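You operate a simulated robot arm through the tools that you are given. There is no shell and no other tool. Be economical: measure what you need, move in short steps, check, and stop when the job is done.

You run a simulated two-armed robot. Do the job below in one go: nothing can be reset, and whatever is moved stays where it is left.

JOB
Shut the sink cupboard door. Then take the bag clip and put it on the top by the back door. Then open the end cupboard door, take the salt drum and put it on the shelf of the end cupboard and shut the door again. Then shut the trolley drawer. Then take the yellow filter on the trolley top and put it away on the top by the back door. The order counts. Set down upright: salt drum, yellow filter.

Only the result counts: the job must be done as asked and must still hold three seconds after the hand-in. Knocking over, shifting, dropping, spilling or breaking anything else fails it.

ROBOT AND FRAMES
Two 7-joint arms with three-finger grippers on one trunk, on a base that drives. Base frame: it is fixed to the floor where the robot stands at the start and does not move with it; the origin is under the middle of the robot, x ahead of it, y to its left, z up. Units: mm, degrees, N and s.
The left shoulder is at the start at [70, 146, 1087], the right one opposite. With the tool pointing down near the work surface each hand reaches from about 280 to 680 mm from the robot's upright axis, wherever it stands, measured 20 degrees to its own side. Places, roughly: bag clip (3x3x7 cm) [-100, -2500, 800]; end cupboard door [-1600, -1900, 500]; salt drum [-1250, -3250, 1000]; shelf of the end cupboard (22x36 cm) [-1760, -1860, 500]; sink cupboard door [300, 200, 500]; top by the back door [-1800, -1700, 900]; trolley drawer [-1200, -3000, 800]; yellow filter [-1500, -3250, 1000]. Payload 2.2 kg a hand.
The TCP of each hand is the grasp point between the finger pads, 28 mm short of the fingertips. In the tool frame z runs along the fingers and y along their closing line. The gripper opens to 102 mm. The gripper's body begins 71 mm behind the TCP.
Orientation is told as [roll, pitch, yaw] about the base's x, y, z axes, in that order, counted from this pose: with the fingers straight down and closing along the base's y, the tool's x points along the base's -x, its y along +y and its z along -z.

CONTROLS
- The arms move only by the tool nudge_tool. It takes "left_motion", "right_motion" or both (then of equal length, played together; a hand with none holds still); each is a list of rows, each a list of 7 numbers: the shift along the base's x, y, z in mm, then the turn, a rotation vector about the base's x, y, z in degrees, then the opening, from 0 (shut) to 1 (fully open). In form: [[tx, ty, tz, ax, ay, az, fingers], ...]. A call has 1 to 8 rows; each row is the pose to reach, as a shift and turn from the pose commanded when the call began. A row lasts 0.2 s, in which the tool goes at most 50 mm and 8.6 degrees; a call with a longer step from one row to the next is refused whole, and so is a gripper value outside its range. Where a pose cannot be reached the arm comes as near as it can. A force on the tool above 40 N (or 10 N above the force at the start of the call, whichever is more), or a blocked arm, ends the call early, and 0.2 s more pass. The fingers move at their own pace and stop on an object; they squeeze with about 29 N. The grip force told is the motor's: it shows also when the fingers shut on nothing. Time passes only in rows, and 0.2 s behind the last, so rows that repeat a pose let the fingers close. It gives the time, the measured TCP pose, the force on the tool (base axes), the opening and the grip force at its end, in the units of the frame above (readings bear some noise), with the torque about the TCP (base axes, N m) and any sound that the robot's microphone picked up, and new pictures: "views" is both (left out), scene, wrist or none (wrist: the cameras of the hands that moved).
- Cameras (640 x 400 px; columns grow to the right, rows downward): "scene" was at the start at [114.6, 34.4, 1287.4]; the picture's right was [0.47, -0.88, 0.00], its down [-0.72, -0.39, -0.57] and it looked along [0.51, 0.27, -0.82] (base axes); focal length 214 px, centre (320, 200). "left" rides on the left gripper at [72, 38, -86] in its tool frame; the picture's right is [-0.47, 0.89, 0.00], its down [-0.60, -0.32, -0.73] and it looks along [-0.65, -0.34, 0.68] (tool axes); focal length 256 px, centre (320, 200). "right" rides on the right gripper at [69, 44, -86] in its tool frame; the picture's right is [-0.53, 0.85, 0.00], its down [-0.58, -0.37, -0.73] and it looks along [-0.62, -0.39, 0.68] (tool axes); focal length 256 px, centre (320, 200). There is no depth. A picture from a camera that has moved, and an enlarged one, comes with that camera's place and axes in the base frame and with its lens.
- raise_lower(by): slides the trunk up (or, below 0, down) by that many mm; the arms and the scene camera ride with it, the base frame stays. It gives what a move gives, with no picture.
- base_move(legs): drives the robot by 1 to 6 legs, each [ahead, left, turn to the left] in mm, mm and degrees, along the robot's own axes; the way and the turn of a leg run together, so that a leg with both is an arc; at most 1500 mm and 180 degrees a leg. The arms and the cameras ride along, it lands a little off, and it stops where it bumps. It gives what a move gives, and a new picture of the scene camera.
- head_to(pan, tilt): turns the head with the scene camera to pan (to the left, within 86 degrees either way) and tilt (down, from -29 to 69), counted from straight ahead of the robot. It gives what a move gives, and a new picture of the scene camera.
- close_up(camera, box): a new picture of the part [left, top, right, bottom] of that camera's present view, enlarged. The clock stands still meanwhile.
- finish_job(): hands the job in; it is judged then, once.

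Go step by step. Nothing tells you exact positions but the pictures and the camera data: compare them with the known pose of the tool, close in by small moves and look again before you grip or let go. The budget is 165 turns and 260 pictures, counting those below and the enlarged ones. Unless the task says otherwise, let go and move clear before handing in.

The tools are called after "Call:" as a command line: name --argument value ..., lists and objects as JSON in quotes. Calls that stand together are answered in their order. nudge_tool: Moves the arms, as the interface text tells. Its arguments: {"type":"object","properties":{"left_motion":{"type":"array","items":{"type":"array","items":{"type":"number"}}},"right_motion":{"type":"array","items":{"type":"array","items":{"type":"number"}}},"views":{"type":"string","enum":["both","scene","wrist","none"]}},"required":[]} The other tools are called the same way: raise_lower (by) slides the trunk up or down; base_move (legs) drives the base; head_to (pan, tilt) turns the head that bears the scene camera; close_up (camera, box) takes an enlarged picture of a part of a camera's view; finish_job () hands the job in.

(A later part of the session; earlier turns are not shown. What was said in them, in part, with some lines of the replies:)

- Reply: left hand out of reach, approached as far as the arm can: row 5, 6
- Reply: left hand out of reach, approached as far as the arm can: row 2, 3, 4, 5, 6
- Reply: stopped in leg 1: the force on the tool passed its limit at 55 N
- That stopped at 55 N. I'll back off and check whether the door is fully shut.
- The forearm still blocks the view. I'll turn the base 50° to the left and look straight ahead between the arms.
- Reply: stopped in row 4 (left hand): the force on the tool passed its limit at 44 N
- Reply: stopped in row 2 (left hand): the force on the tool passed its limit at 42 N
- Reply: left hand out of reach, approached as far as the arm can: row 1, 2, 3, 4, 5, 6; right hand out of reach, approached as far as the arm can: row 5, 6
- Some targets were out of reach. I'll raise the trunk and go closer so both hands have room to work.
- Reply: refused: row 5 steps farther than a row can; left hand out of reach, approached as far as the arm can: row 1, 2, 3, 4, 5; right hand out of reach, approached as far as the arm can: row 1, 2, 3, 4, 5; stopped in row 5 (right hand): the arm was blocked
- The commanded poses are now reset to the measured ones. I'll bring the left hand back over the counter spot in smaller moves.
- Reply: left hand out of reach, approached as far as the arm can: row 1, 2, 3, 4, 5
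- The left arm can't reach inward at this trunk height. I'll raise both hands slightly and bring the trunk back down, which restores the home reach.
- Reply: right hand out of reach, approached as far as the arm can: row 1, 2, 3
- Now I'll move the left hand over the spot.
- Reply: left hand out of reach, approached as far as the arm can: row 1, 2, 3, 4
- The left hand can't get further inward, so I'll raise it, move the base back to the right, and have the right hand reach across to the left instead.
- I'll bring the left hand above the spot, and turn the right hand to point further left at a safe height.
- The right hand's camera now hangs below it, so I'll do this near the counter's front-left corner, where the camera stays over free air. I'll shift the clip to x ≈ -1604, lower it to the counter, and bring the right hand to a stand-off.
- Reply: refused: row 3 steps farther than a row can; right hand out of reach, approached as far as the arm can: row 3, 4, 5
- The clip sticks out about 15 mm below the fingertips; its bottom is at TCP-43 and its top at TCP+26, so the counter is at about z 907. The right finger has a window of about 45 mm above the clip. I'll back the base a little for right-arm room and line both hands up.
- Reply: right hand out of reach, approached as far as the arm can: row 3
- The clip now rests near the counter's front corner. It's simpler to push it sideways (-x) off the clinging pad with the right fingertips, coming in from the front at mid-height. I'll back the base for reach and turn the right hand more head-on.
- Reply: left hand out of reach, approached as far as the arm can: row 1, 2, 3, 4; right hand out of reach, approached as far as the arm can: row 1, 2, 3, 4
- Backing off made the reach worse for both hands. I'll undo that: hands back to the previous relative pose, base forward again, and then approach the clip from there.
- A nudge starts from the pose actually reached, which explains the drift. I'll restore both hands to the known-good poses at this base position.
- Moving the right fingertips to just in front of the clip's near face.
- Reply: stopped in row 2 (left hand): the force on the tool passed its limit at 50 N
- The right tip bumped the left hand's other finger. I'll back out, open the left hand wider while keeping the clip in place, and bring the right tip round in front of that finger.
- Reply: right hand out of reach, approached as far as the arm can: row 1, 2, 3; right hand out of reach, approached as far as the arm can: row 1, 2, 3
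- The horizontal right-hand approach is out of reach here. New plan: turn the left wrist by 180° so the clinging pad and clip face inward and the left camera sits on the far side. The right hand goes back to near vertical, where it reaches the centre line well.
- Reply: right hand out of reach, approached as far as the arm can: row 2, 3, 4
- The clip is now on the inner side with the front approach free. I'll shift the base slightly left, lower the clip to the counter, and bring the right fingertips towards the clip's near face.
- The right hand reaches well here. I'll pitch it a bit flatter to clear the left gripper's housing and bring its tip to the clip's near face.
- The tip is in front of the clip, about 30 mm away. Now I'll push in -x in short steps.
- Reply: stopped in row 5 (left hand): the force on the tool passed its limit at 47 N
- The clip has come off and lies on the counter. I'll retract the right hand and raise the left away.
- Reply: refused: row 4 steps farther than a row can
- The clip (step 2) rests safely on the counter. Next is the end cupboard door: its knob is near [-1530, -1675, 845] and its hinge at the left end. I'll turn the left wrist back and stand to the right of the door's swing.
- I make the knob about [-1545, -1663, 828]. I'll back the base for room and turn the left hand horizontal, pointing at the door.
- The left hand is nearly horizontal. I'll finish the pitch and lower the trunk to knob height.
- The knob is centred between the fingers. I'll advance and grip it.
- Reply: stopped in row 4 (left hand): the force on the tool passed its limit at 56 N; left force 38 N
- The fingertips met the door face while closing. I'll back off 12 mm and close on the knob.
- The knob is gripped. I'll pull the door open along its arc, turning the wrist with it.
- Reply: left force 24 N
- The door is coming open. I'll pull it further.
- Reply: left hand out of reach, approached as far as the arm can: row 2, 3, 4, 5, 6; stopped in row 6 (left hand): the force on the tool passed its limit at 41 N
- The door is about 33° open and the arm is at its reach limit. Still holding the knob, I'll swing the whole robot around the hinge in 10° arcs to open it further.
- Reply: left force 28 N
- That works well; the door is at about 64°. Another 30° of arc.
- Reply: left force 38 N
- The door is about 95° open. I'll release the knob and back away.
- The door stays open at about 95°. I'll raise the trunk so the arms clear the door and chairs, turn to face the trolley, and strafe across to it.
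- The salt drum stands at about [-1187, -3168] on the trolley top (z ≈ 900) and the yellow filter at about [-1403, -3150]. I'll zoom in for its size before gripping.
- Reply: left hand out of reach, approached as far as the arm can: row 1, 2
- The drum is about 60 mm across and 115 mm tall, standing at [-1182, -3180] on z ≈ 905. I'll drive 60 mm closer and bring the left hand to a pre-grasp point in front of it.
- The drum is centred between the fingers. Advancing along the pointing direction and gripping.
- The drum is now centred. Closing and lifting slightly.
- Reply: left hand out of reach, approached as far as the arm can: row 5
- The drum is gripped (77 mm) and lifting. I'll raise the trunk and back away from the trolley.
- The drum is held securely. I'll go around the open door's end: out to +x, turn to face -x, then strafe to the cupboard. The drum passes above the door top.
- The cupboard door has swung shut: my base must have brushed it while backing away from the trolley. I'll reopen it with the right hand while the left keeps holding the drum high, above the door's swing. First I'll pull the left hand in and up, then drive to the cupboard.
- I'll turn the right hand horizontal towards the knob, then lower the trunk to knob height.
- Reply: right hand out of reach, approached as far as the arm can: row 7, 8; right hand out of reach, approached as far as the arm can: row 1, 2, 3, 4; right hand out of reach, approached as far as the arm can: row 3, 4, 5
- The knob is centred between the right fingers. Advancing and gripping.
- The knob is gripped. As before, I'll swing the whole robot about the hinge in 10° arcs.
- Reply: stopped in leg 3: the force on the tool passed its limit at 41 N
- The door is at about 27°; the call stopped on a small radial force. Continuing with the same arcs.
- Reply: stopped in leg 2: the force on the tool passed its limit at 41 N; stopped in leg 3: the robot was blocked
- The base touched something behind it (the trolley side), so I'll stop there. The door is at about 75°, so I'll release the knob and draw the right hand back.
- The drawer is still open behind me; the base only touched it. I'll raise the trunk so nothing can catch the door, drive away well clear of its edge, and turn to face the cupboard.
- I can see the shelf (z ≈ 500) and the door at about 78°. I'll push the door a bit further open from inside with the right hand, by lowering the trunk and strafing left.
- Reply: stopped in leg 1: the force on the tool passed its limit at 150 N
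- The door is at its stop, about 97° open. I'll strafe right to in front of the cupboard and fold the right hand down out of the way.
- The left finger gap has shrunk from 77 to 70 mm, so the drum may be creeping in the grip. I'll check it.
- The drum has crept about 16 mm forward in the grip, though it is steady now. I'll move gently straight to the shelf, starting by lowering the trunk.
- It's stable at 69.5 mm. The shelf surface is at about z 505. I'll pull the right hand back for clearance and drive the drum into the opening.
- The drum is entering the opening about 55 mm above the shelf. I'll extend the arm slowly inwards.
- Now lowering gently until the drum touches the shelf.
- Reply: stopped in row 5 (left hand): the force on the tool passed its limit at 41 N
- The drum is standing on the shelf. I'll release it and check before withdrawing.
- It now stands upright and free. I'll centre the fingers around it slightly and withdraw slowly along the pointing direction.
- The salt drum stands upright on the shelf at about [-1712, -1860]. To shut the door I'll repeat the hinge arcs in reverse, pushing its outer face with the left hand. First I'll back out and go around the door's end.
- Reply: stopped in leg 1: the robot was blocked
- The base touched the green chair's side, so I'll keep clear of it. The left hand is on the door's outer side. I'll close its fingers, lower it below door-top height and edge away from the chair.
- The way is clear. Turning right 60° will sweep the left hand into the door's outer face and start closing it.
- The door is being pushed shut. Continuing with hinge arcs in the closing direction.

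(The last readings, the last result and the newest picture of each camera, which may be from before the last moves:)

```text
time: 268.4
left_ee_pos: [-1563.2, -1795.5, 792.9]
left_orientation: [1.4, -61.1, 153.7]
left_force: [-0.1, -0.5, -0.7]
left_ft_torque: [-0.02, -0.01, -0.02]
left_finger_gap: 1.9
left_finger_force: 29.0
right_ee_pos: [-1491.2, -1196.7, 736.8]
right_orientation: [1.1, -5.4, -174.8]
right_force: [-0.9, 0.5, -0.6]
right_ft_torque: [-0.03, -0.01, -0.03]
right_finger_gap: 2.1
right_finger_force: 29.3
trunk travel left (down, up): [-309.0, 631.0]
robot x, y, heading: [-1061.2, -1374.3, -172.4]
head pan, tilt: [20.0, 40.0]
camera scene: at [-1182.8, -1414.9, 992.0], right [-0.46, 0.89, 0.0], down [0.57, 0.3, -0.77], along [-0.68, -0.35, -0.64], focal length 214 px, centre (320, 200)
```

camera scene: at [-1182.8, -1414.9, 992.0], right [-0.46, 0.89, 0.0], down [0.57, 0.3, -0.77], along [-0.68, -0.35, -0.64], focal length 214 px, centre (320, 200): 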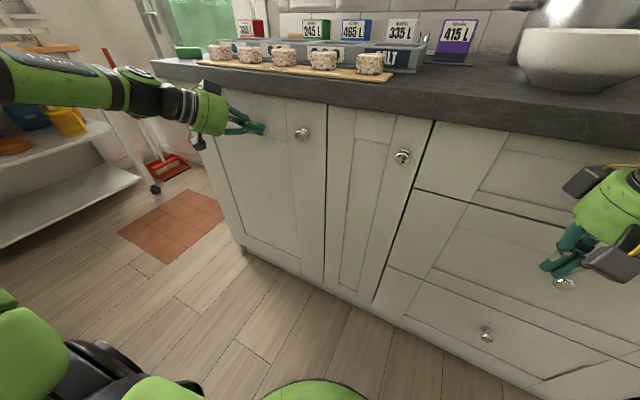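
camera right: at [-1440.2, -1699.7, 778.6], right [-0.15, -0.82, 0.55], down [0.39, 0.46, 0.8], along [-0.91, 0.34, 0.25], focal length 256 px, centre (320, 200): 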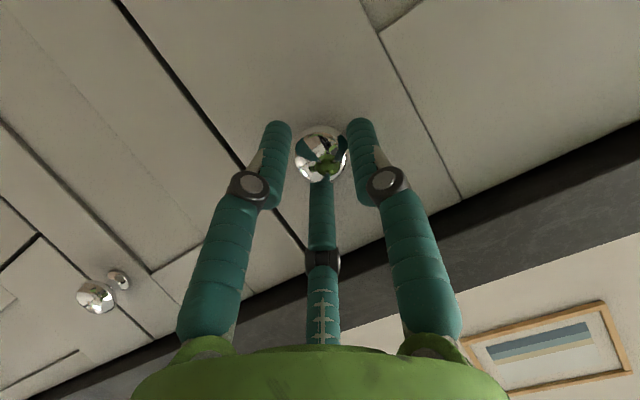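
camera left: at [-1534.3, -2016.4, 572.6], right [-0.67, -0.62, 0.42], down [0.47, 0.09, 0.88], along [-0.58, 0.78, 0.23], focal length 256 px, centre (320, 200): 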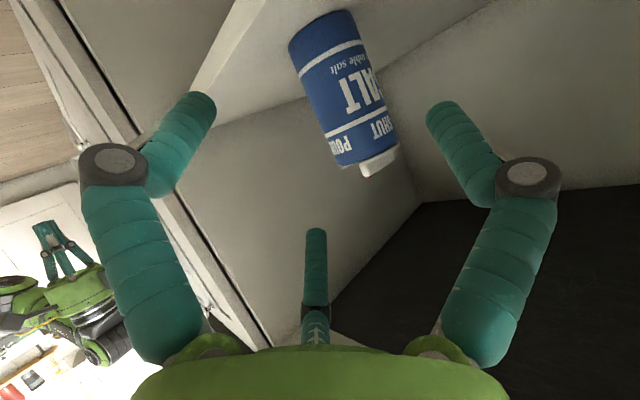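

Nearly shut. I'll press with the arm until it stops.

Call:
nudge_tool --left_motion '[[-8, 0, 0, 0, 0, 0, 0], [-16, 0, 0, 0, 0, 0, 0], [-24, 0, 0, 0, 0, 0, 0], [-32, 0, 0, 0, 0, 0, 0], [-40, 0, 0, 0, 0, 0, 0], [-48, 0, 0, 0, 0, 0, 0]]' --views "scene"

Call:
close_up --camera "scene" --box '[180, 70, 440, 300]'

```text
time: 268.9
left_ee_pos: [-1566.2, -1795.7, 794.3]
left_orientation: [1.1, -60.9, 153.8]
left_force: [23.4, -3.2, 7.4]
left_ft_torque: [0.08, 0.02, 0.08]
left_finger_gap: 2.1
left_finger_force: 29.0
right_ee_pos: [-1488.4, -1197.8, 739.8]
right_orientation: [1.1, -5.7, -174.4]
right_force: [0.5, 0.2, -0.4]
right_ft_torque: [-0.03, 0.02, -0.03]
right_finger_gap: 2.6
right_finger_force: 28.2
trunk travel left (down, up): [-309.0, 631.0]
robot x, y, heading: [-1055.5, -1369.4, -172.3]
head pan, tilt: [20.0, 40.0]
stopped in row 2 (left hand): the force on the tool passed its limit at 46 N (the readings are from after the stop); the commanded pose is now the measured one
camera scene: at [-1176.9, -1415.0, 992.8], right [-0.47, 0.88, 0.0], down [0.56, 0.3, -0.77], along [-0.68, -0.36, -0.64], focal length 214 px, centre (320, 200)
```

scene: 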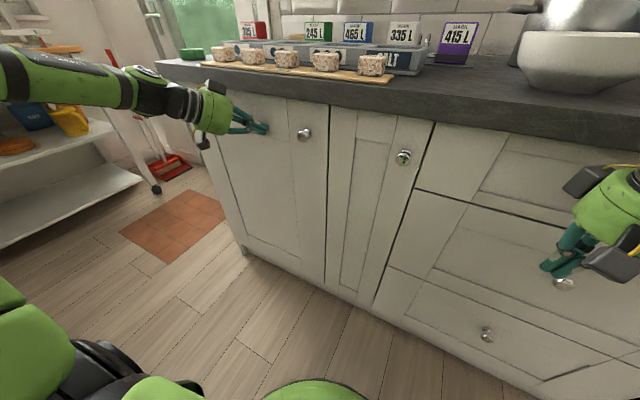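

```text
1.74 times, centred on (310, 185) of scene
camera zoom: at [-1176.9, -1415.0, 992.8], right [-0.47, 0.88, 0.0], down [0.56, 0.3, -0.77], along [-0.68, -0.36, -0.64], focal length 373 px, centre (337, 226)
```

zoom: 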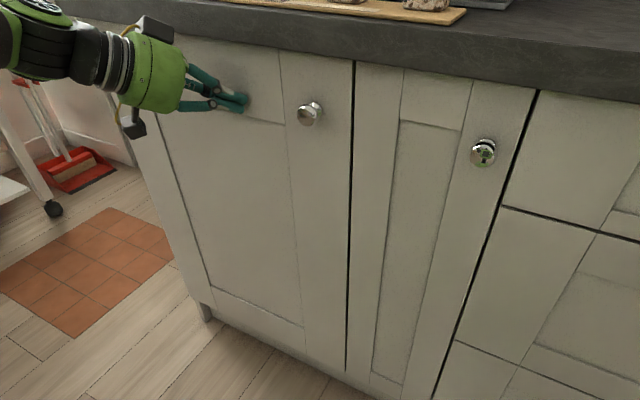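

The end cupboard is shut and flush. Next is the trolley drawer: I'll back off, tuck the left hand in, turn to face the trolley and approach it.

Call:
base_move --legs '[[-350, 0, 0]]'

Call:
nudge_tool --left_motion '[[21, 35, 0, 0, 0, 0, 0], [42, 70, 0, 0, 0, 0, 0], [63, 105, 0, 0, 0, 0, 0], [85, 140, 0, 0, 0, 0, 0], [107, 170, 0, 0, 0, 0, 0]]' --views "none"

Call:
base_move --legs '[[0, 0, 82.3], [800, -480, 0], [230, -200, 0]]'

Call:
head_to --pan 10 --tilt 40

```text
time: 271.2
left_ee_pos: [-1229.7, -1748.2, 791.6]
left_orientation: [0.9, -60.5, 153.9]
left_force: [-0.1, 0.4, 0.2]
left_ft_torque: [-0.01, 0.02, -0.01]
left_finger_gap: 2.2
left_finger_force: 29.2
right_ee_pos: [-1150.8, -1150.5, 737.9]
right_orientation: [1.2, -5.4, -174.7]
right_force: [-0.3, -0.1, 0.1]
right_ft_torque: [-0.03, 0.01, -0.02]
right_finger_gap: 2.1
right_finger_force: 29.4
trunk travel left (down, up): [-309.0, 631.0]
robot x, y, heading: [-715.7, -1324.4, -172.4]
head pan, tilt: [20.0, 40.0]
camera scene: at [-841.1, -1369.5, 992.1], right [-0.46, 0.89, 0.0], down [0.57, 0.3, -0.77], along [-0.68, -0.35, -0.64], focal length 214 px, centre (320, 200)
```

scene: 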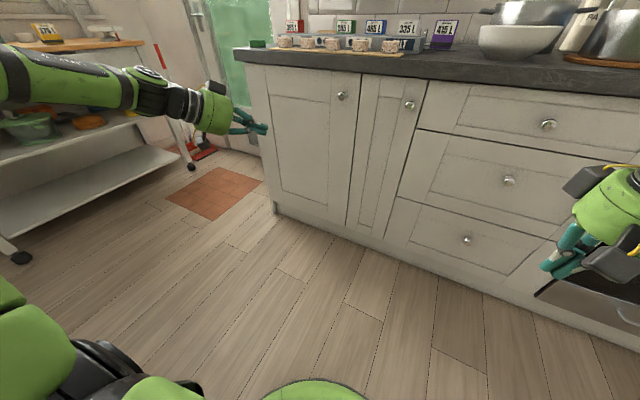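

```text
time: 272.4
left_ee_pos: [-1121.8, -1578.3, 790.0]
left_orientation: [1.0, -60.5, 153.9]
left_force: [-0.6, 0.2, -0.1]
left_ft_torque: [-0.03, 0.0, 0.0]
left_finger_gap: 2.1
left_finger_force: 29.3
right_ee_pos: [-1150.8, -1150.3, 738.0]
right_orientation: [1.3, -5.4, -174.6]
right_force: [-0.9, 0.1, 0.3]
right_ft_torque: [-0.02, 0.02, 0.01]
right_finger_gap: 2.3
right_finger_force: 28.9
trunk travel left (down, up): [-309.0, 631.0]
robot x, y, heading: [-717.4, -1322.6, -172.6]
head pan, tilt: [20.0, 40.0]
```

```text
time: 282.4
left_ee_pos: [-1153.8, -2794.4, 789.0]
left_orientation: [1.0, -60.5, -121.7]
left_force: [-1.3, -0.1, -0.3]
left_ft_torque: [-0.01, 0.01, 0.0]
left_finger_gap: 2.2
left_finger_force: 29.0
right_ee_pos: [-1581.8, -2781.6, 736.9]
right_orientation: [1.1, -5.4, -90.3]
right_force: [0.1, 0.3, -0.1]
right_ft_torque: [-0.01, -0.02, -0.01]
right_finger_gap: 2.0
right_finger_force: 29.0
trunk travel left (down, up): [-309.0, 631.0]
robot x, y, heading: [-1365.2, -2364.0, -88.1]
head pan, tilt: [20.0, 40.0]
camera scene: at [-1333.3, -2495.4, 992.0], right [-0.93, -0.37, 0.0], down [-0.24, 0.6, -0.77], along [0.29, -0.71, -0.64], focal length 214 px, centre (320, 200)
```

scene: 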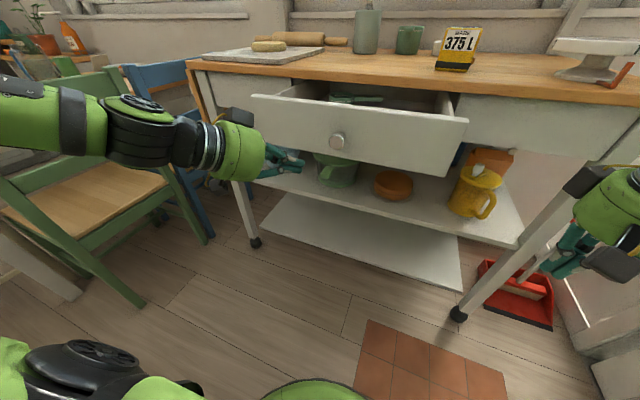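

```text
time: 283.1
left_ee_pos: [-1153.1, -2794.0, 789.1]
left_orientation: [0.9, -60.6, -121.8]
left_force: [-0.1, -1.0, -0.5]
left_ft_torque: [0.0, 0.03, -0.01]
left_finger_gap: 2.4
left_finger_force: 28.9
right_ee_pos: [-1582.2, -2780.4, 737.4]
right_orientation: [1.1, -5.4, -90.3]
right_force: [-0.3, 0.3, 0.0]
right_ft_torque: [0.0, 0.01, 0.0]
right_finger_gap: 2.4
right_finger_force: 28.8
trunk travel left (down, up): [-309.0, 631.0]
robot x, y, heading: [-1369.0, -2371.8, -88.2]
head pan, tilt: [10.0, 40.0]
camera scene: at [-1347.1, -2499.3, 992.0], right [-0.98, -0.21, 0.0], down [-0.13, 0.63, -0.77], along [0.16, -0.75, -0.64], focal length 214 px, centre (320, 200)
```

scene: 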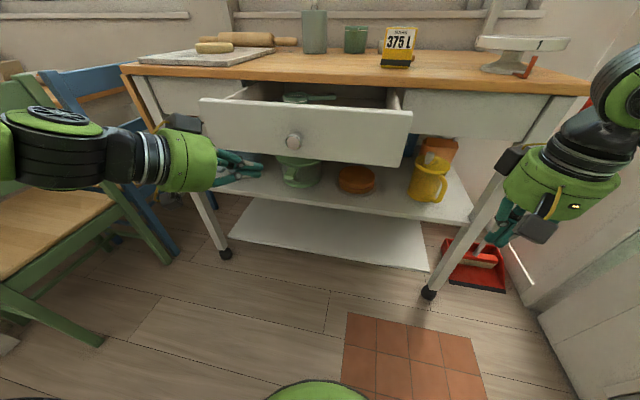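

The drawer front is at y ≈ -2925, spanning z 753 to 869, with its knob at x ≈ -1196. I'll line the closed left fingers up just to the right of the knob.

Call:
raise_lower --by 38

Call:
base_move --legs '[[60, 0, 0], [0, -85, -2]]'

```text
time: 284.0
left_ee_pos: [-1154.2, -2795.1, 826.9]
left_orientation: [0.8, -60.5, -121.7]
left_force: [0.1, 0.5, 0.9]
left_ft_torque: [0.01, 0.0, 0.0]
left_finger_gap: 2.1
left_finger_force: 28.9
right_ee_pos: [-1582.0, -2780.1, 775.5]
right_orientation: [1.2, -5.5, -90.3]
right_force: [0.8, -0.4, -0.6]
right_ft_torque: [0.01, -0.02, 0.0]
right_finger_gap: 2.0
right_finger_force: 29.4
trunk travel left (down, up): [-347.0, 593.0]
robot x, y, heading: [-1367.1, -2364.8, -88.2]
head pan, tilt: [10.0, 40.0]
```

```text
time: 285.5
left_ee_pos: [-1186.0, -2867.8, 826.3]
left_orientation: [2.1, -60.5, -120.8]
left_force: [1.9, -0.9, 0.4]
left_ft_torque: [-0.02, 0.01, 0.02]
left_finger_gap: 2.0
left_finger_force: 29.1
right_ee_pos: [-1627.6, -2839.2, 776.8]
right_orientation: [1.1, -5.5, -91.3]
right_force: [0.8, 0.9, 0.5]
right_ft_torque: [0.01, 0.02, -0.01]
right_finger_gap: 2.0
right_finger_force: 28.6
trunk travel left (down, up): [-347.0, 593.0]
robot x, y, heading: [-1406.4, -2426.2, -88.8]
head pan, tilt: [10.0, 40.0]
stopped in leg 2: the force on the tool passed its limit at 68 N (the readings are from after the stop); the commanded pose is now the measured one
camera scene: at [-1387.9, -2561.4, 1030.0], right [-0.98, -0.19, 0.0], down [-0.12, 0.63, -0.77], along [0.15, -0.75, -0.64], focal length 214 px, centre (320, 200)
```

scene: 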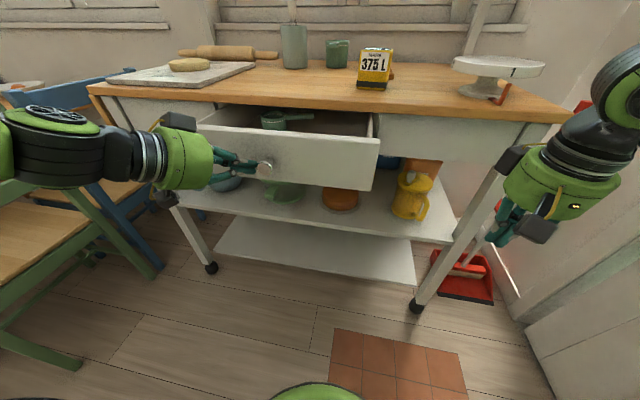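

The fingertips touched the side of the drawer knob. I'll shift off it by 14 mm and push straight in on the front panel beside it.

Call:
nudge_tool --left_motion '[[14, 3, 0, 0, 0, 0, 0], [14, -20, 0, 0, 0, 0, 0]]' --views "none"

Call:
base_move --legs '[[90, 0, 0]]'

```text
time: 286.1
left_ee_pos: [-1173.7, -2886.4, 827.0]
left_orientation: [2.1, -60.4, -121.0]
left_force: [-0.2, -0.4, -0.9]
left_ft_torque: [0.04, 0.0, -0.02]
left_finger_gap: 2.2
left_finger_force: 28.5
right_ee_pos: [-1628.0, -2838.1, 776.3]
right_orientation: [1.2, -5.4, -91.4]
right_force: [0.6, 0.1, -0.3]
right_ft_torque: [0.0, 0.02, 0.01]
right_finger_gap: 2.1
right_finger_force: 29.1
trunk travel left (down, up): [-347.0, 593.0]
robot x, y, heading: [-1407.3, -2431.1, -88.9]
head pan, tilt: [10.0, 40.0]
```

```text
time: 287.2
left_ee_pos: [-1171.2, -2977.2, 827.5]
left_orientation: [2.0, -60.5, -120.7]
left_force: [0.3, 0.2, -0.3]
left_ft_torque: [0.05, 0.04, 0.0]
left_finger_gap: 2.2
left_finger_force: 29.0
right_ee_pos: [-1625.2, -2931.1, 775.2]
right_orientation: [1.2, -5.3, -91.2]
right_force: [-0.3, -0.2, -0.5]
right_ft_torque: [0.02, -0.02, 0.0]
right_finger_gap: 2.3
right_finger_force: 28.9
trunk travel left (down, up): [-347.0, 593.0]
robot x, y, heading: [-1410.4, -2518.3, -89.1]
head pan, tilt: [10.0, 40.0]
camera scene: at [-1386.6, -2652.6, 1029.9], right [-0.98, -0.19, 0.0], down [-0.12, 0.63, -0.77], along [0.15, -0.75, -0.64], focal length 214 px, centre (320, 200)
```

scene: 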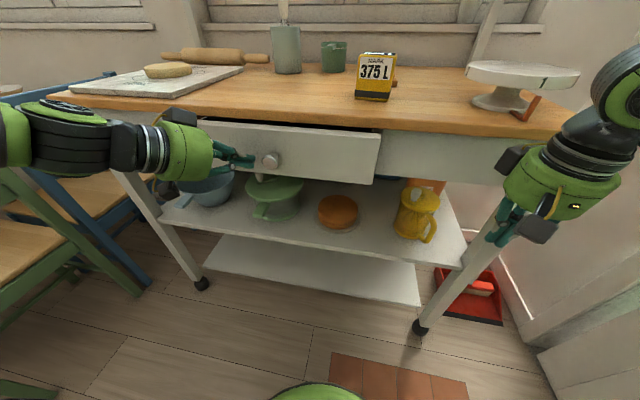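

The drawer is nearly in. I'll finish with gentle arm pushes.

Call:
nudge_tool --left_motion '[[0, -10, 0, 0, 0, 0, 0], [0, -20, 0, 0, 0, 0, 0], [0, -30, 0, 0, 0, 0, 0], [0, -38, 0, 0, 0, 0, 0], [0, -46, 0, 0, 0, 0, 0], [0, -54, 0, 0, 0, 0, 0], [0, -62, 0, 0, 0, 0, 0], [0, -70, 0, 0, 0, 0, 0]]' --views "scene"

Call:
close_up --camera "scene" --box '[160, 80, 440, 200]'

```text
time: 288.6
left_ee_pos: [-1172.1, -3019.1, 827.0]
left_orientation: [1.8, -60.3, -121.0]
left_force: [7.1, 26.0, 9.5]
left_ft_torque: [-0.07, 0.0, 0.18]
left_finger_gap: 1.9
left_finger_force: 29.2
right_ee_pos: [-1624.4, -2924.4, 778.4]
right_orientation: [1.1, -5.7, -91.1]
right_force: [-0.2, -0.5, -0.3]
right_ft_torque: [0.0, -0.01, 0.0]
right_finger_gap: 2.1
right_finger_force: 29.0
trunk travel left (down, up): [-347.0, 593.0]
robot x, y, heading: [-1404.4, -2517.7, -88.8]
head pan, tilt: [10.0, 40.0]
stopped in row 7 (left hand): the force on the tool passed its limit at 48 N (the readings are from after the stop); the commanded pose is now the measured one
camera scene: at [-1385.3, -2645.6, 1031.0], right [-0.98, -0.2, 0.0], down [-0.13, 0.63, -0.77], along [0.15, -0.75, -0.64], focal length 214 px, centre (320, 200)
```

scene: 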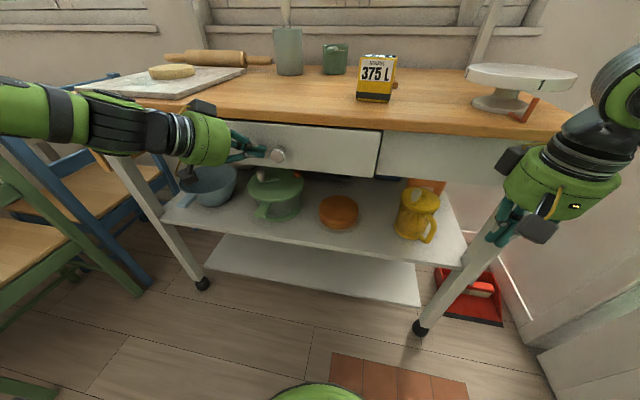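

```text
2.29 times, centred on (300, 140) of scene
camera zoom: at [-1385.3, -2645.6, 1031.0], right [-0.98, -0.2, 0.0], down [-0.13, 0.63, -0.77], along [0.15, -0.75, -0.64], focal length 490 px, centre (366, 337)
```

zoom: 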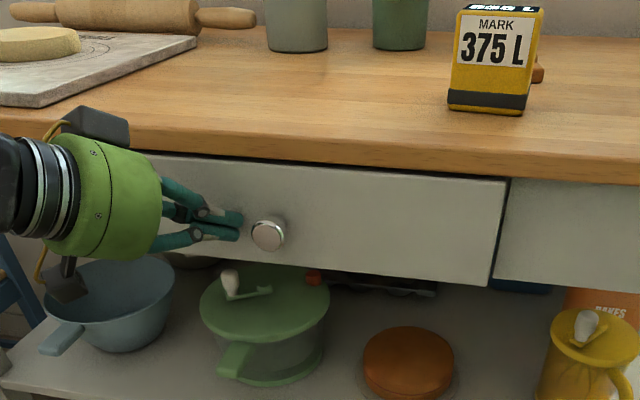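

The drawer looks shut. I'll withdraw the hand and verify.

Call:
nudge_tool --left_motion '[[0, 30, 0, 0, 0, 0, 0], [5, 65, 0, 0, 0, 0, 0], [10, 100, 0, 0, 0, 0, 0]]' --views "none"

Call:
base_move --legs '[[-150, 0, 0]]'

Call:
close_up --camera "scene" --box '[120, 40, 520, 240]'

```text
time: 289.4
left_ee_pos: [-1161.3, -2925.6, 823.9]
left_orientation: [1.7, -60.1, -120.9]
left_force: [0.2, 0.2, 0.0]
left_ft_torque: [-0.03, -0.01, 0.03]
left_finger_gap: 1.9
left_finger_force: 29.1
right_ee_pos: [-1626.7, -2928.1, 776.3]
right_orientation: [1.2, -5.5, -91.2]
right_force: [0.1, 0.1, -0.3]
right_ft_torque: [0.01, 0.02, 0.01]
right_finger_gap: 2.0
right_finger_force: 29.2
trunk travel left (down, up): [-347.0, 593.0]
robot x, y, heading: [-1404.9, -2520.0, -88.7]
head pan, tilt: [10.0, 40.0]
```

```text
time: 290.8
left_ee_pos: [-1165.5, -2776.1, 824.0]
left_orientation: [1.6, -60.1, -120.9]
left_force: [-0.4, 0.1, 0.0]
left_ft_torque: [-0.01, -0.01, 0.02]
left_finger_gap: 1.8
left_finger_force: 28.3
right_ee_pos: [-1629.0, -2776.7, 775.2]
right_orientation: [1.2, -5.5, -91.4]
right_force: [-0.5, 0.6, 0.3]
right_ft_torque: [0.0, -0.02, -0.01]
right_finger_gap: 2.1
right_finger_force: 29.4
trunk travel left (down, up): [-347.0, 593.0]
robot x, y, heading: [-1409.2, -2369.2, -89.2]
head pan, tilt: [10.0, 40.0]
camera scene: at [-1389.5, -2499.2, 1030.1], right [-0.98, -0.19, 0.0], down [-0.12, 0.63, -0.77], along [0.15, -0.75, -0.64], focal length 214 px, centre (320, 200)
```

scene: 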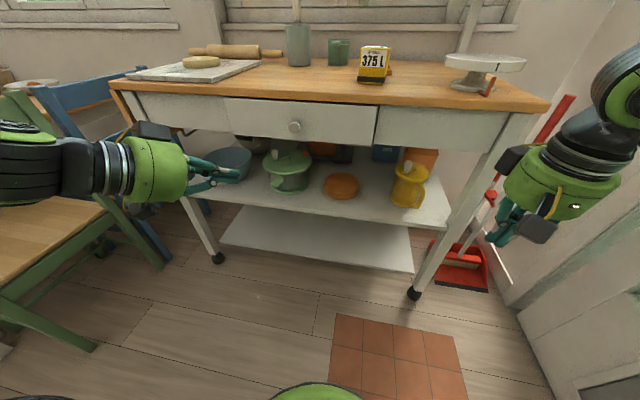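

```text
1.60 times, centred on (320, 140) of scene
camera zoom: at [-1389.5, -2499.2, 1030.1], right [-0.98, -0.19, 0.0], down [-0.12, 0.63, -0.77], along [0.15, -0.75, -0.64], focal length 343 px, centre (320, 296)
```

zoom: 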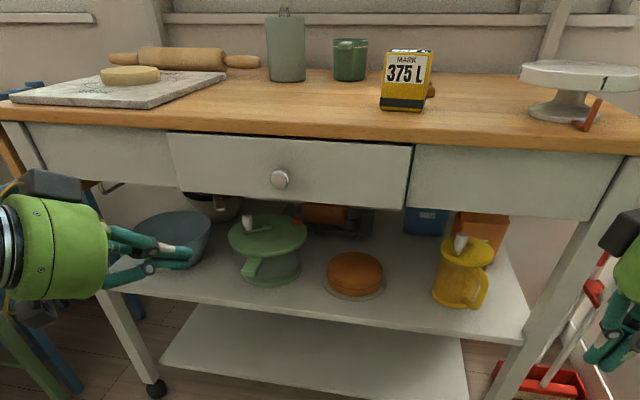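

The drawer is shut. The last item is the yellow filter, about 76 mm wide, near [-1401, -3205]. I'll use the right hand, which is already vertical: raise the trunk, position the base, and bring the right hand over the filter with a slight forward tilt.

Call:
raise_lower --by 290

Call:
base_move --legs '[[310, 158, -0.8]]'

Call:
nudge_tool --right_motion '[[18, -30, 0, -4, 0, 0, 1], [36, -60, 0, -8, 0, 0, 1], [54, -90, 0, -12, 0, 0, 1], [70, -115, -10, -12, 0, 0, 1]]' --views "both"

```text
time: 293.7
left_ee_pos: [-1165.0, -2775.4, 1113.3]
left_orientation: [1.5, -60.0, -121.0]
left_force: [0.5, -0.7, 0.4]
left_ft_torque: [-0.02, -0.02, 0.02]
left_finger_gap: 1.9
left_finger_force: 28.9
right_ee_pos: [-1630.0, -2776.1, 1065.8]
right_orientation: [1.3, -5.6, -91.3]
right_force: [-0.1, -0.4, -0.2]
right_ft_torque: [-0.01, 0.04, 0.03]
right_finger_gap: 2.0
right_finger_force: 29.4
trunk travel left (down, up): [-637.0, 303.0]
robot x, y, heading: [-1407.8, -2366.9, -89.3]
head pan, tilt: [10.0, 40.0]
```

```text
time: 296.0
left_ee_pos: [-1001.7, -3080.9, 1112.9]
left_orientation: [1.6, -60.1, -121.2]
left_force: [1.0, -0.4, -0.7]
left_ft_torque: [0.02, -0.03, -0.02]
left_finger_gap: 2.1
left_finger_force: 29.1
right_ee_pos: [-1465.6, -3078.6, 1065.4]
right_orientation: [1.2, -5.6, -91.8]
right_force: [0.4, 0.0, -0.7]
right_ft_torque: [-0.01, -0.04, 0.03]
right_finger_gap: 2.1
right_finger_force: 29.4
trunk travel left (down, up): [-637.0, 303.0]
robot x, y, heading: [-1241.5, -2667.9, -89.5]
head pan, tilt: [10.0, 40.0]
camera scene: at [-1223.6, -2802.7, 1320.1], right [-0.98, -0.18, 0.0], down [-0.12, 0.63, -0.77], along [0.14, -0.75, -0.64], focal length 214 px, centre (320, 200)
```

scene: 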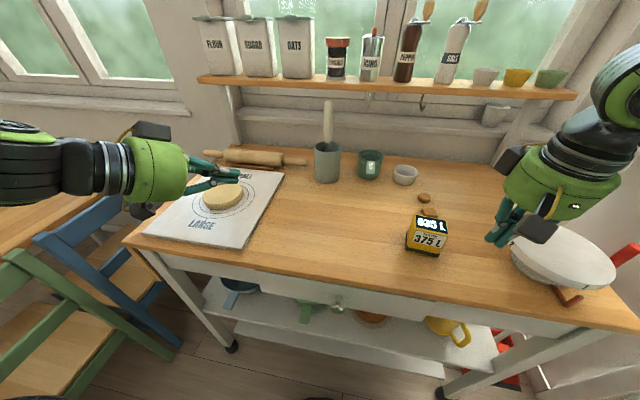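

```text
time: 297.0
left_ee_pos: [-1001.5, -3082.8, 1112.8]
left_orientation: [1.4, -60.0, -121.2]
left_force: [0.4, -1.1, 0.4]
left_ft_torque: [-0.02, 0.02, -0.04]
left_finger_gap: 2.4
left_finger_force: 29.2
right_ee_pos: [-1393.0, -3195.7, 1056.9]
right_orientation: [1.4, -17.5, -91.9]
right_force: [0.1, -0.3, -1.0]
right_ft_torque: [0.03, 0.01, 0.02]
right_finger_gap: 101.8
right_finger_force: 0.0
trunk travel left (down, up): [-637.0, 303.0]
robot x, y, heading: [-1242.1, -2670.4, -89.4]
head pan, tilt: [10.0, 40.0]
camera scene: at [-1222.1, -2804.6, 1319.8], right [-0.98, -0.18, 0.0], down [-0.12, 0.63, -0.77], along [0.14, -0.75, -0.64], focal length 214 px, centre (320, 200)
camera right: at [-1348.6, -3104.7, 1118.8], right [0.83, -0.53, 0.18], down [-0.39, -0.32, 0.86], along [-0.4, -0.79, -0.47], focal length 256 px, centre (320, 200)
```

scene: 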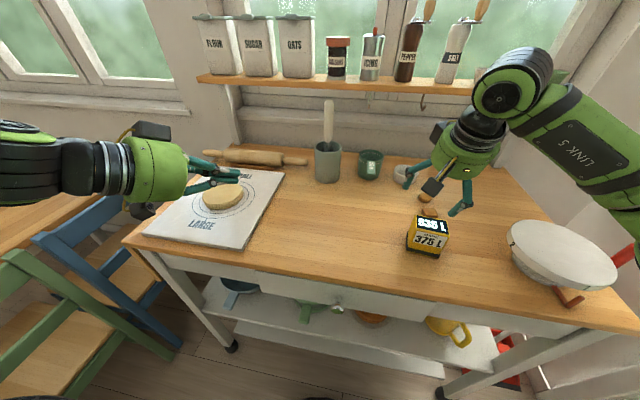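
right: 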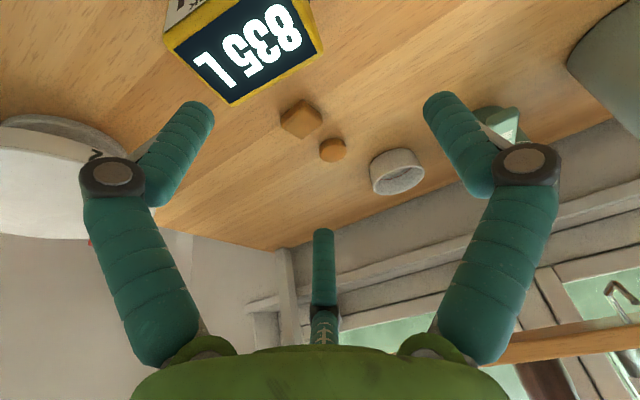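

The filter's top centre triangulates to [-1397, -3156, 993], about 60 × 46 mm in plan and turned about -7°. I'll align above it and descend around it.

Call:
nudge_tool --right_motion '[[-1, 20, 0, 0, 0, -3, 1], [-3, 38, -15, 0, 0, -5, 1], [-3, 38, -40, 0, 0, -5, 1]]' --views "wrist"

```text
time: 297.8
left_ee_pos: [-1002.6, -3081.7, 1112.4]
left_orientation: [1.6, -60.0, -121.3]
left_force: [-0.5, 0.5, -0.3]
left_ft_torque: [0.0, 0.02, -0.03]
left_finger_gap: 2.1
left_finger_force: 29.5
right_ee_pos: [-1397.2, -3157.2, 1013.9]
right_orientation: [1.6, -17.5, -96.7]
right_force: [0.2, -0.3, -0.4]
right_ft_torque: [0.0, -0.04, -0.01]
right_finger_gap: 101.7
right_finger_force: 0.1
trunk travel left (down, up): [-637.0, 303.0]
robot x, y, heading: [-1238.8, -2666.2, -89.4]
head pan, tilt: [10.0, 40.0]
camera right: at [-1345.7, -3069.8, 1076.9], right [0.78, -0.6, 0.18], down [-0.42, -0.29, 0.86], along [-0.46, -0.75, -0.48], focal length 256 px, centre (320, 200)
```

right: 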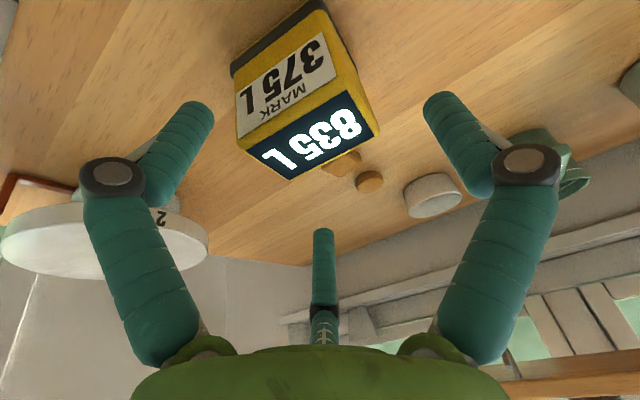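

Aligned. Descending, gripping and lifting.

Call:
nudge_tool --right_motion '[[4, 7, -25, 0, 0, 0, 1], [4, 7, -50, 0, 0, 0, 1], [4, 7, -68, 0, 0, 0, 1], [4, 7, -68, 0, 0, 0, 0], [4, 7, -68, 0, 0, 0, 0], [4, 7, -68, 0, 0, 0, 0], [4, 7, -40, 0, 0, 0, 0], [4, 7, 0, 0, 0, 0, 0]]' --views "wrist"

```text
time: 299.6
left_ee_pos: [-1001.3, -3080.3, 1114.0]
left_orientation: [1.5, -60.1, -121.3]
left_force: [0.4, -0.2, -0.4]
left_ft_torque: [-0.01, 0.03, 0.06]
left_finger_gap: 2.2
left_finger_force: 28.8
right_ee_pos: [-1393.7, -3149.4, 1014.7]
right_orientation: [1.4, -17.5, -96.7]
right_force: [-0.1, 0.1, -2.6]
right_ft_torque: [0.01, -0.01, 0.02]
right_finger_gap: 61.5
right_finger_force: 28.7
trunk travel left (down, up): [-637.0, 303.0]
robot x, y, heading: [-1237.1, -2669.0, -89.5]
head pan, tilt: [10.0, 40.0]
camera right: at [-1340.7, -3061.0, 1077.1], right [0.78, -0.6, 0.18], down [-0.42, -0.29, 0.86], along [-0.46, -0.75, -0.47], focal length 256 px, centre (320, 200)
```

right: 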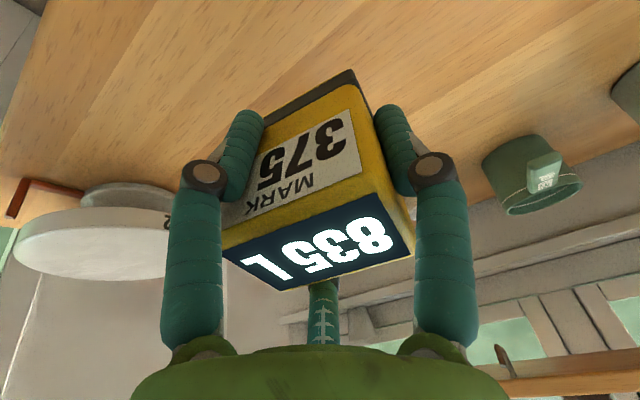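

The filter is held (61.5 mm). I'll raise it, back off, turn to the counter, and line up with the empty place in the filter row between red and green, at about [-1902, -1916].

Call:
raise_lower --by 75

Call:
base_move --legs '[[-350, 0, 0], [0, 0, -90.5], [20, -246, 0]]'

Call:
head_to --pan 0 --tilt 45

```text
time: 300.7
left_ee_pos: [-1001.4, -3081.6, 1188.3]
left_orientation: [1.4, -60.1, -121.2]
left_force: [-0.9, -0.3, 0.4]
left_ft_torque: [-0.03, 0.0, 0.0]
left_finger_gap: 1.7
left_finger_force: 29.1
right_ee_pos: [-1393.9, -3150.2, 1089.9]
right_orientation: [1.4, -17.3, -96.7]
right_force: [0.2, -0.3, -3.6]
right_ft_torque: [-0.01, 0.0, -0.01]
right_finger_gap: 61.4
right_finger_force: 29.3
trunk travel left (down, up): [-712.0, 228.0]
robot x, y, heading: [-1242.1, -2669.3, -89.1]
head pan, tilt: [10.0, 40.0]
```

```text
time: 308.1
left_ee_pos: [-1678.8, -2336.5, 1189.1]
left_orientation: [1.4, -60.0, 151.3]
left_force: [-0.2, -0.4, -0.2]
left_ft_torque: [-0.01, -0.03, -0.02]
left_finger_gap: 2.3
left_finger_force: 29.1
right_ee_pos: [-1762.4, -1947.4, 1089.8]
right_orientation: [1.6, -17.5, 176.0]
right_force: [-0.7, -0.5, -2.3]
right_ft_torque: [0.04, 0.02, -0.03]
right_finger_gap: 61.0
right_finger_force: 29.1
trunk travel left (down, up): [-712.0, 228.0]
robot x, y, heading: [-1277.5, -2078.2, -177.0]
head pan, tilt: [10.0, 40.0]
camera scene: at [-1408.9, -2101.3, 1395.0], right [-0.23, 0.97, 0.0], down [0.63, 0.15, -0.77], along [-0.75, -0.17, -0.64], focal length 214 px, centre (320, 200)
```

scene: 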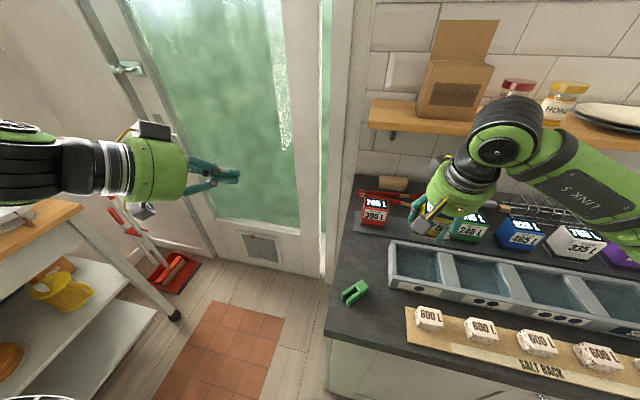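

```text
time: 308.8
left_ee_pos: [-1678.6, -2334.7, 1188.1]
left_orientation: [1.6, -60.0, 151.2]
left_force: [0.0, 1.3, -0.1]
left_ft_torque: [0.01, 0.0, 0.01]
left_finger_gap: 2.0
left_finger_force: 29.2
right_ee_pos: [-1763.5, -1944.7, 1088.8]
right_orientation: [1.6, -17.4, 175.8]
right_force: [0.3, -0.5, -2.2]
right_ft_torque: [-0.02, 0.0, -0.01]
right_finger_gap: 61.2
right_finger_force: 29.5
trunk travel left (down, up): [-712.0, 228.0]
robot x, y, heading: [-1277.7, -2076.8, -176.8]
head pan, tilt: [0.0, 45.0]
camera scene: at [-1407.6, -2084.1, 1387.7], right [-0.06, 1.0, 0.0], down [0.71, 0.04, -0.71], along [-0.71, -0.04, -0.71], focal length 214 px, centre (320, 200)
```

scene: 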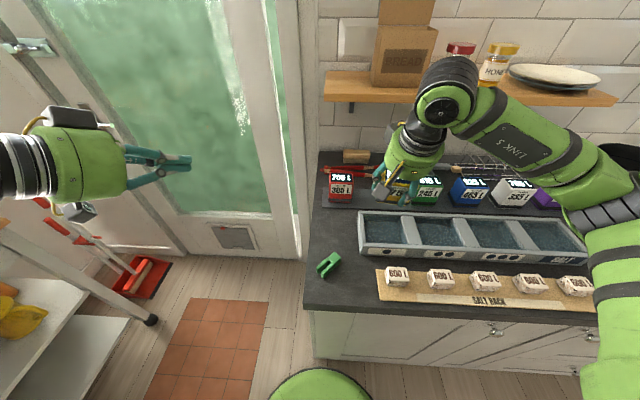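

The gap centre is at about [-1902, -1912]. I'll move the filter above it at height and square up the yaw.

Call:
nudge_tool --right_motion '[[-35, 8, 0, 0, 0, 1, 0], [-70, 16, 0, 0, 0, 2, 0], [-105, 24, 0, 0, 0, 3, 0], [-138, 32, 0, 0, 0, 4, 0], [-138, 32, -30, 0, 0, 4, 0]]' --views "both"

```text
time: 310.0
left_ee_pos: [-1679.2, -2334.3, 1188.9]
left_orientation: [1.6, -59.9, 151.3]
left_force: [0.4, -0.1, 0.0]
left_ft_torque: [-0.03, -0.03, 0.02]
left_finger_gap: 2.0
left_finger_force: 29.1
right_ee_pos: [-1900.0, -1913.4, 1060.8]
right_orientation: [1.6, -17.4, 179.8]
right_force: [1.0, 0.6, -1.1]
right_ft_torque: [-0.03, -0.02, -0.01]
right_finger_gap: 61.5
right_finger_force: 28.7
trunk travel left (down, up): [-712.0, 228.0]
robot x, y, heading: [-1278.2, -2074.5, -177.0]
head pan, tilt: [0.0, 45.0]
camera scene: at [-1407.9, -2083.8, 1387.7], right [-0.06, 1.0, 0.0], down [0.71, 0.04, -0.71], along [-0.71, -0.04, -0.71], focal length 214 px, centre (320, 200)
camera right: at [-1807.6, -1954.4, 1123.3], right [-0.51, -0.84, 0.18], down [-0.33, 0.39, 0.86], along [-0.8, 0.37, -0.48], focal length 256 px, centre (320, 200)
```

scene: 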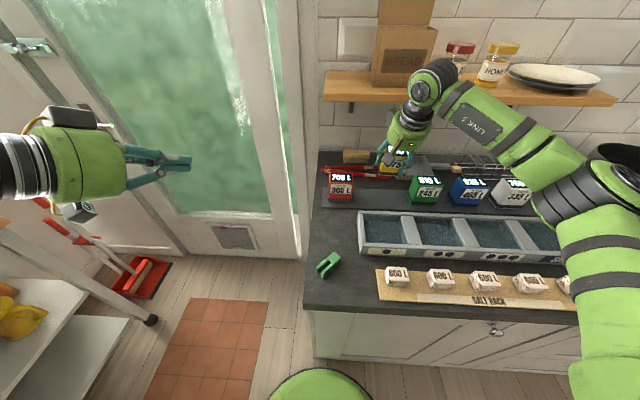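
right: 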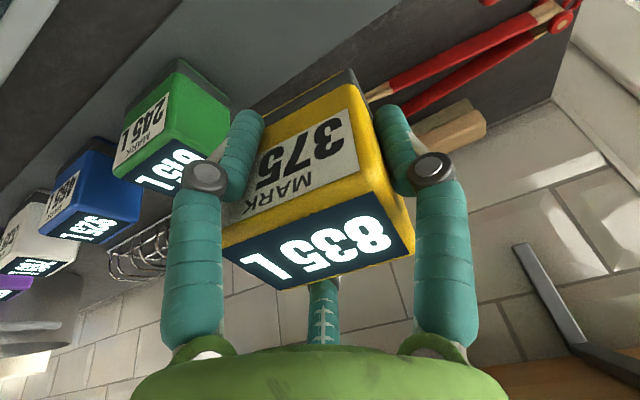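

The wrist view shows the mat below, and green well clear. Lowering gently to contact.

Call:
nudge_tool --right_motion '[[0, 0, -25, 0, 0, 0, 0], [0, 0, -50, 0, 0, 0, 0], [0, 0, -68, 0, 0, 0, 0], [0, 0, -78, 0, 0, 0, 0], [0, 0, -84, 0, 0, 0, 0], [0, 0, -89, 0, 0, 0, 0]]' --views "both"

```text
time: 311.4
left_ee_pos: [-1678.4, -2334.9, 1188.5]
left_orientation: [1.6, -60.1, 151.2]
left_force: [0.6, 0.1, -0.2]
left_ft_torque: [-0.03, -0.01, 0.03]
left_finger_gap: 1.9
left_finger_force: 29.5
right_ee_pos: [-1902.2, -1914.0, 969.9]
right_orientation: [1.4, -17.4, 179.7]
right_force: [0.4, 0.0, -1.5]
right_ft_torque: [0.0, 0.0, 0.01]
right_finger_gap: 61.3
right_finger_force: 29.3
trunk travel left (down, up): [-712.0, 228.0]
robot x, y, heading: [-1279.5, -2074.3, -176.5]
head pan, tilt: [0.0, 45.0]
camera scene: at [-1407.7, -2084.8, 1387.7], right [-0.06, 1.0, 0.0], down [0.71, 0.04, -0.71], along [-0.71, -0.04, -0.71], focal length 214 px, centre (320, 200)
camera right: at [-1808.9, -1955.1, 1032.6], right [-0.51, -0.84, 0.18], down [-0.33, 0.39, 0.86], along [-0.8, 0.38, -0.48], focal length 256 px, centre (320, 200)
```

scene: 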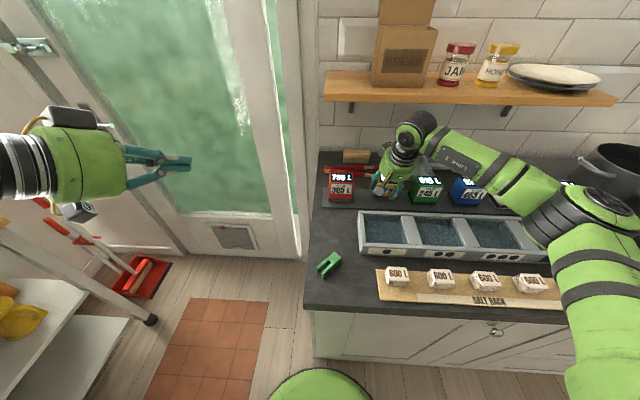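
right: 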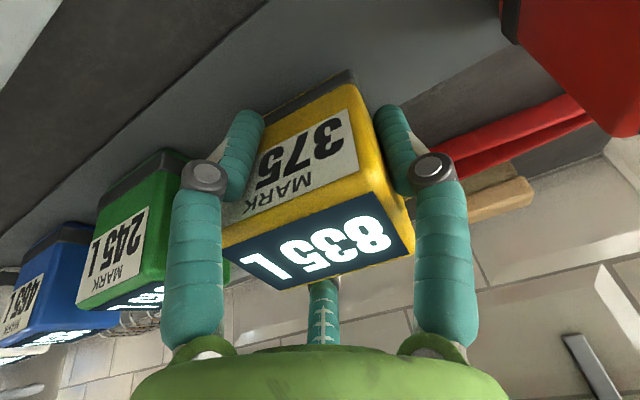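

Call:
nudge_tool --right_motion '[[0, 0, -3, 0, 0, 0, 0], [0, 0, -6, 0, 0, 0, 0], [0, 0, -9, 0, 0, 0, 0], [0, 0, -12, 0, 0, 0, 0], [0, 0, -15, 0, 0, 0, 0], [0, 0, -18, 0, 0, 0, 0]]' --views "none"

```text
time: 312.8
left_ee_pos: [-1675.6, -2336.3, 1189.9]
left_orientation: [1.6, -60.3, 151.1]
left_force: [0.8, 0.0, 0.3]
left_ft_torque: [0.01, -0.04, 0.02]
left_finger_gap: 2.2
left_finger_force: 28.5
right_ee_pos: [-1901.5, -1916.0, 960.8]
right_orientation: [1.7, -18.5, 179.6]
right_force: [-6.7, 2.2, 33.1]
right_ft_torque: [0.56, -0.11, 0.08]
right_finger_gap: 61.7
right_finger_force: 29.5
trunk travel left (down, up): [-712.0, 228.0]
robot x, y, heading: [-1276.9, -2080.5, -177.0]
head pan, tilt: [0.0, 45.0]
```

It's in firm contact. I'll ease the pressure, open, and check before lifting off.

Call:
nudge_tool --right_motion '[[0, 1, 7, 0.5, 0, 0, 0], [0, 1, 8, 0.5, 0, 0, 0], [0, 1, 8, 0.5, 0, 0, 0.8], [0, 1, 8, 0.5, 0, 0, 0.95], [0, 1, 8, 0.5, 0, 0, 0.95], [6, 1, 28, 0, 0, 0, 0.95]]' --views "wrist"

```text
time: 314.2
left_ee_pos: [-1677.7, -2334.8, 1188.9]
left_orientation: [1.5, -60.1, 151.2]
left_force: [-0.4, 0.1, 0.6]
left_ft_torque: [-0.02, -0.02, 0.03]
left_finger_gap: 2.2
left_finger_force: 28.8
right_ee_pos: [-1895.4, -1912.7, 980.2]
right_orientation: [1.5, -17.4, 179.8]
right_force: [-0.8, 0.2, 0.1]
right_ft_torque: [0.0, -0.04, 0.01]
right_finger_gap: 97.2
right_finger_force: 0.2
trunk travel left (down, up): [-712.0, 228.0]
robot x, y, heading: [-1278.7, -2078.4, -176.7]
head pan, tilt: [0.0, 45.0]
camera right: at [-1802.3, -1953.1, 1043.5], right [-0.51, -0.84, 0.18], down [-0.33, 0.39, 0.86], along [-0.8, 0.38, -0.47], focal length 256 px, centre (320, 200)
```

right: 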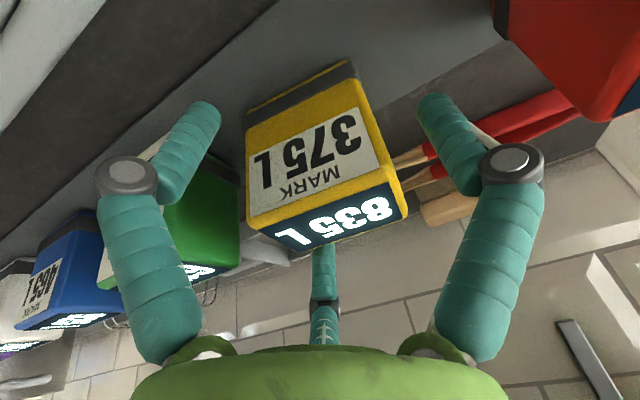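

The filter stands free in its place. Lifting the hand straight up along its axis and drawing back.

Call:
nudge_tool --right_motion '[[10, 0, 30, 0, 0, 0, 0.95], [20, 0, 65, 0, 0, 0, 0.95], [30, 0, 100, 0, 0, 0, 0.95], [60, 0, 125, 0, 0, 0, 0.95], [100, 0, 130, 0, 0, 0, 0.95], [145, 0, 130, 0, 0, 0, 0.95]]' --views "none"

Call:
base_move --legs '[[-300, 0, 0]]'

Call:
close_up --camera "scene" --box '[280, 80, 560, 255]'

```text
time: 315.6
left_ee_pos: [-1677.0, -2334.6, 1188.9]
left_orientation: [1.8, -60.2, 151.1]
left_force: [0.4, 0.5, 1.4]
left_ft_torque: [0.03, 0.0, -0.02]
left_finger_gap: 1.8
left_finger_force: 29.1
right_ee_pos: [-1748.7, -1911.7, 1113.8]
right_orientation: [1.5, -17.5, 179.7]
right_force: [0.2, -0.2, 0.4]
right_ft_torque: [0.0, 0.05, -0.01]
right_finger_gap: 96.9
right_finger_force: 0.1
trunk travel left (down, up): [-712.0, 228.0]
robot x, y, heading: [-1276.8, -2076.1, -176.6]
head pan, tilt: [0.0, 45.0]
```

```text
time: 317.7
left_ee_pos: [-1380.2, -2316.2, 1188.0]
left_orientation: [1.4, -60.0, 150.6]
left_force: [0.3, 0.3, -1.3]
left_ft_torque: [0.0, -0.01, 0.02]
left_finger_gap: 2.3
left_finger_force: 28.7
right_ee_pos: [-1448.4, -1893.4, 1112.4]
right_orientation: [1.4, -17.4, 179.1]
right_force: [0.3, 0.7, -0.3]
right_ft_torque: [-0.01, -0.02, 0.02]
right_finger_gap: 96.9
right_finger_force: 0.1
trunk travel left (down, up): [-712.0, 228.0]
robot x, y, heading: [-977.7, -2062.2, -177.4]
head pan, tilt: [0.0, 45.0]
camera scene: at [-1107.0, -2068.5, 1387.6], right [-0.04, 1.0, 0.0], down [0.71, 0.03, -0.71], along [-0.71, -0.03, -0.71], focal length 214 px, centre (320, 200)
```

scene: 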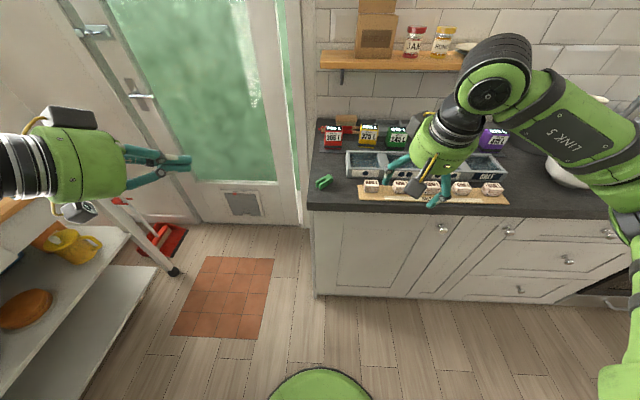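

```text
2.29 times, centred on (420, 168) of scene
camera zoom: at [-1107.0, -2068.5, 1387.6], right [-0.04, 1.0, 0.0], down [0.71, 0.03, -0.71], along [-0.71, -0.03, -0.71], focal length 490 px, centre (91, 274)
```

zoom: 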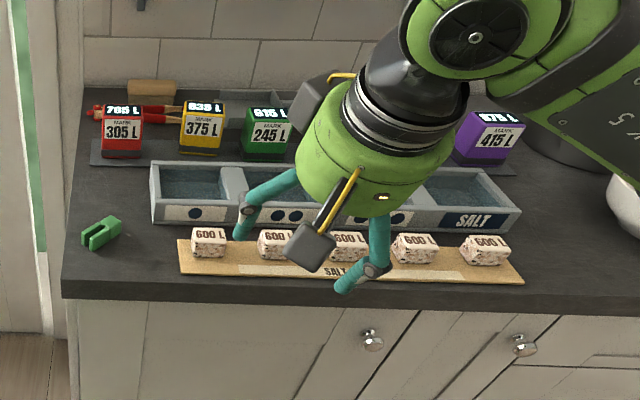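

The filter stands upright in the row, the clip lies on the top and the end cupboard is shut. One last check on the trolley drawer.

Call:
head_to --pan 75 --tilt 35

Call:
close_up --camera "scene" --box '[200, 20, 600, 270]'

```text
time: 319.1
left_ee_pos: [-1380.3, -2315.5, 1187.2]
left_orientation: [1.6, -60.0, 150.6]
left_force: [-0.2, 0.4, 0.4]
left_ft_torque: [0.02, 0.03, -0.05]
left_finger_gap: 2.2
left_finger_force: 29.0
right_ee_pos: [-1445.5, -1894.1, 1112.0]
right_orientation: [1.5, -17.5, 179.1]
right_force: [-0.8, 0.3, -0.6]
right_ft_torque: [-0.02, 0.0, -0.02]
right_finger_gap: 96.8
right_finger_force: 0.0
trunk travel left (down, up): [-712.0, 228.0]
robot x, y, heading: [-973.7, -2062.8, -177.3]
head pan, tilt: [75.0, 35.0]
camera scene: at [-1043.5, -2150.9, 1402.5], right [-0.98, 0.22, 0.0], down [0.12, 0.56, -0.82], along [-0.18, -0.8, -0.57], focal length 214 px, centre (320, 200)
```

scene: 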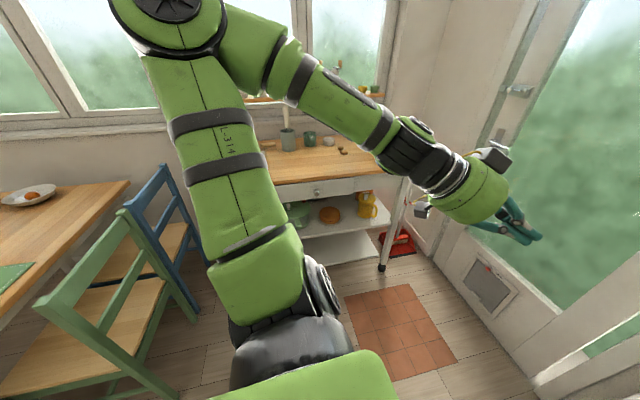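

```text
1.60 times, centred on (400, 145) of scene
camera zoom: at [-1043.5, -2150.9, 1402.5], right [-0.98, 0.22, 0.0], down [0.12, 0.56, -0.82], along [-0.18, -0.8, -0.57], focal length 343 px, centre (192, 288)
```

zoom: 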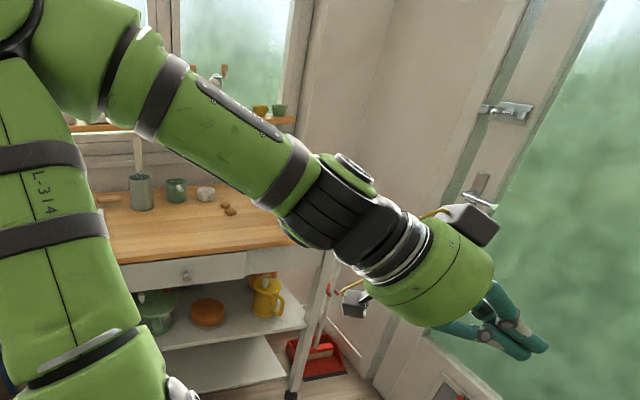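

The drawer is flush and both hands are empty and clear, so I'm handing in.

Call:
finish_job

```text
The job is handed in.
```

The job is handed in, with all five steps done in the order you gave:

1. **Sink cupboard:** the door is shut.
2. **Bag clip:** it lies on the top by the back door.
3. **Salt drum:** it stands upright on the end cupboard shelf, and that door is shut again.
4. **Trolley drawer:** it is shut.
5. **Yellow filter:** it stands upright on the top by the back door, in the gap between the red and green filters.

Along the way:
- **Bag clip:** it stuck to a left finger, and I pushed it off with the right hand.
- **End cupboard door:** my base knocked it shut once, so I opened it a second time.
- **Contacts:** my base touched the open drawer, and once stopped against something beside the green chair. I saw no sign that either had shifted, but I did not measure them.
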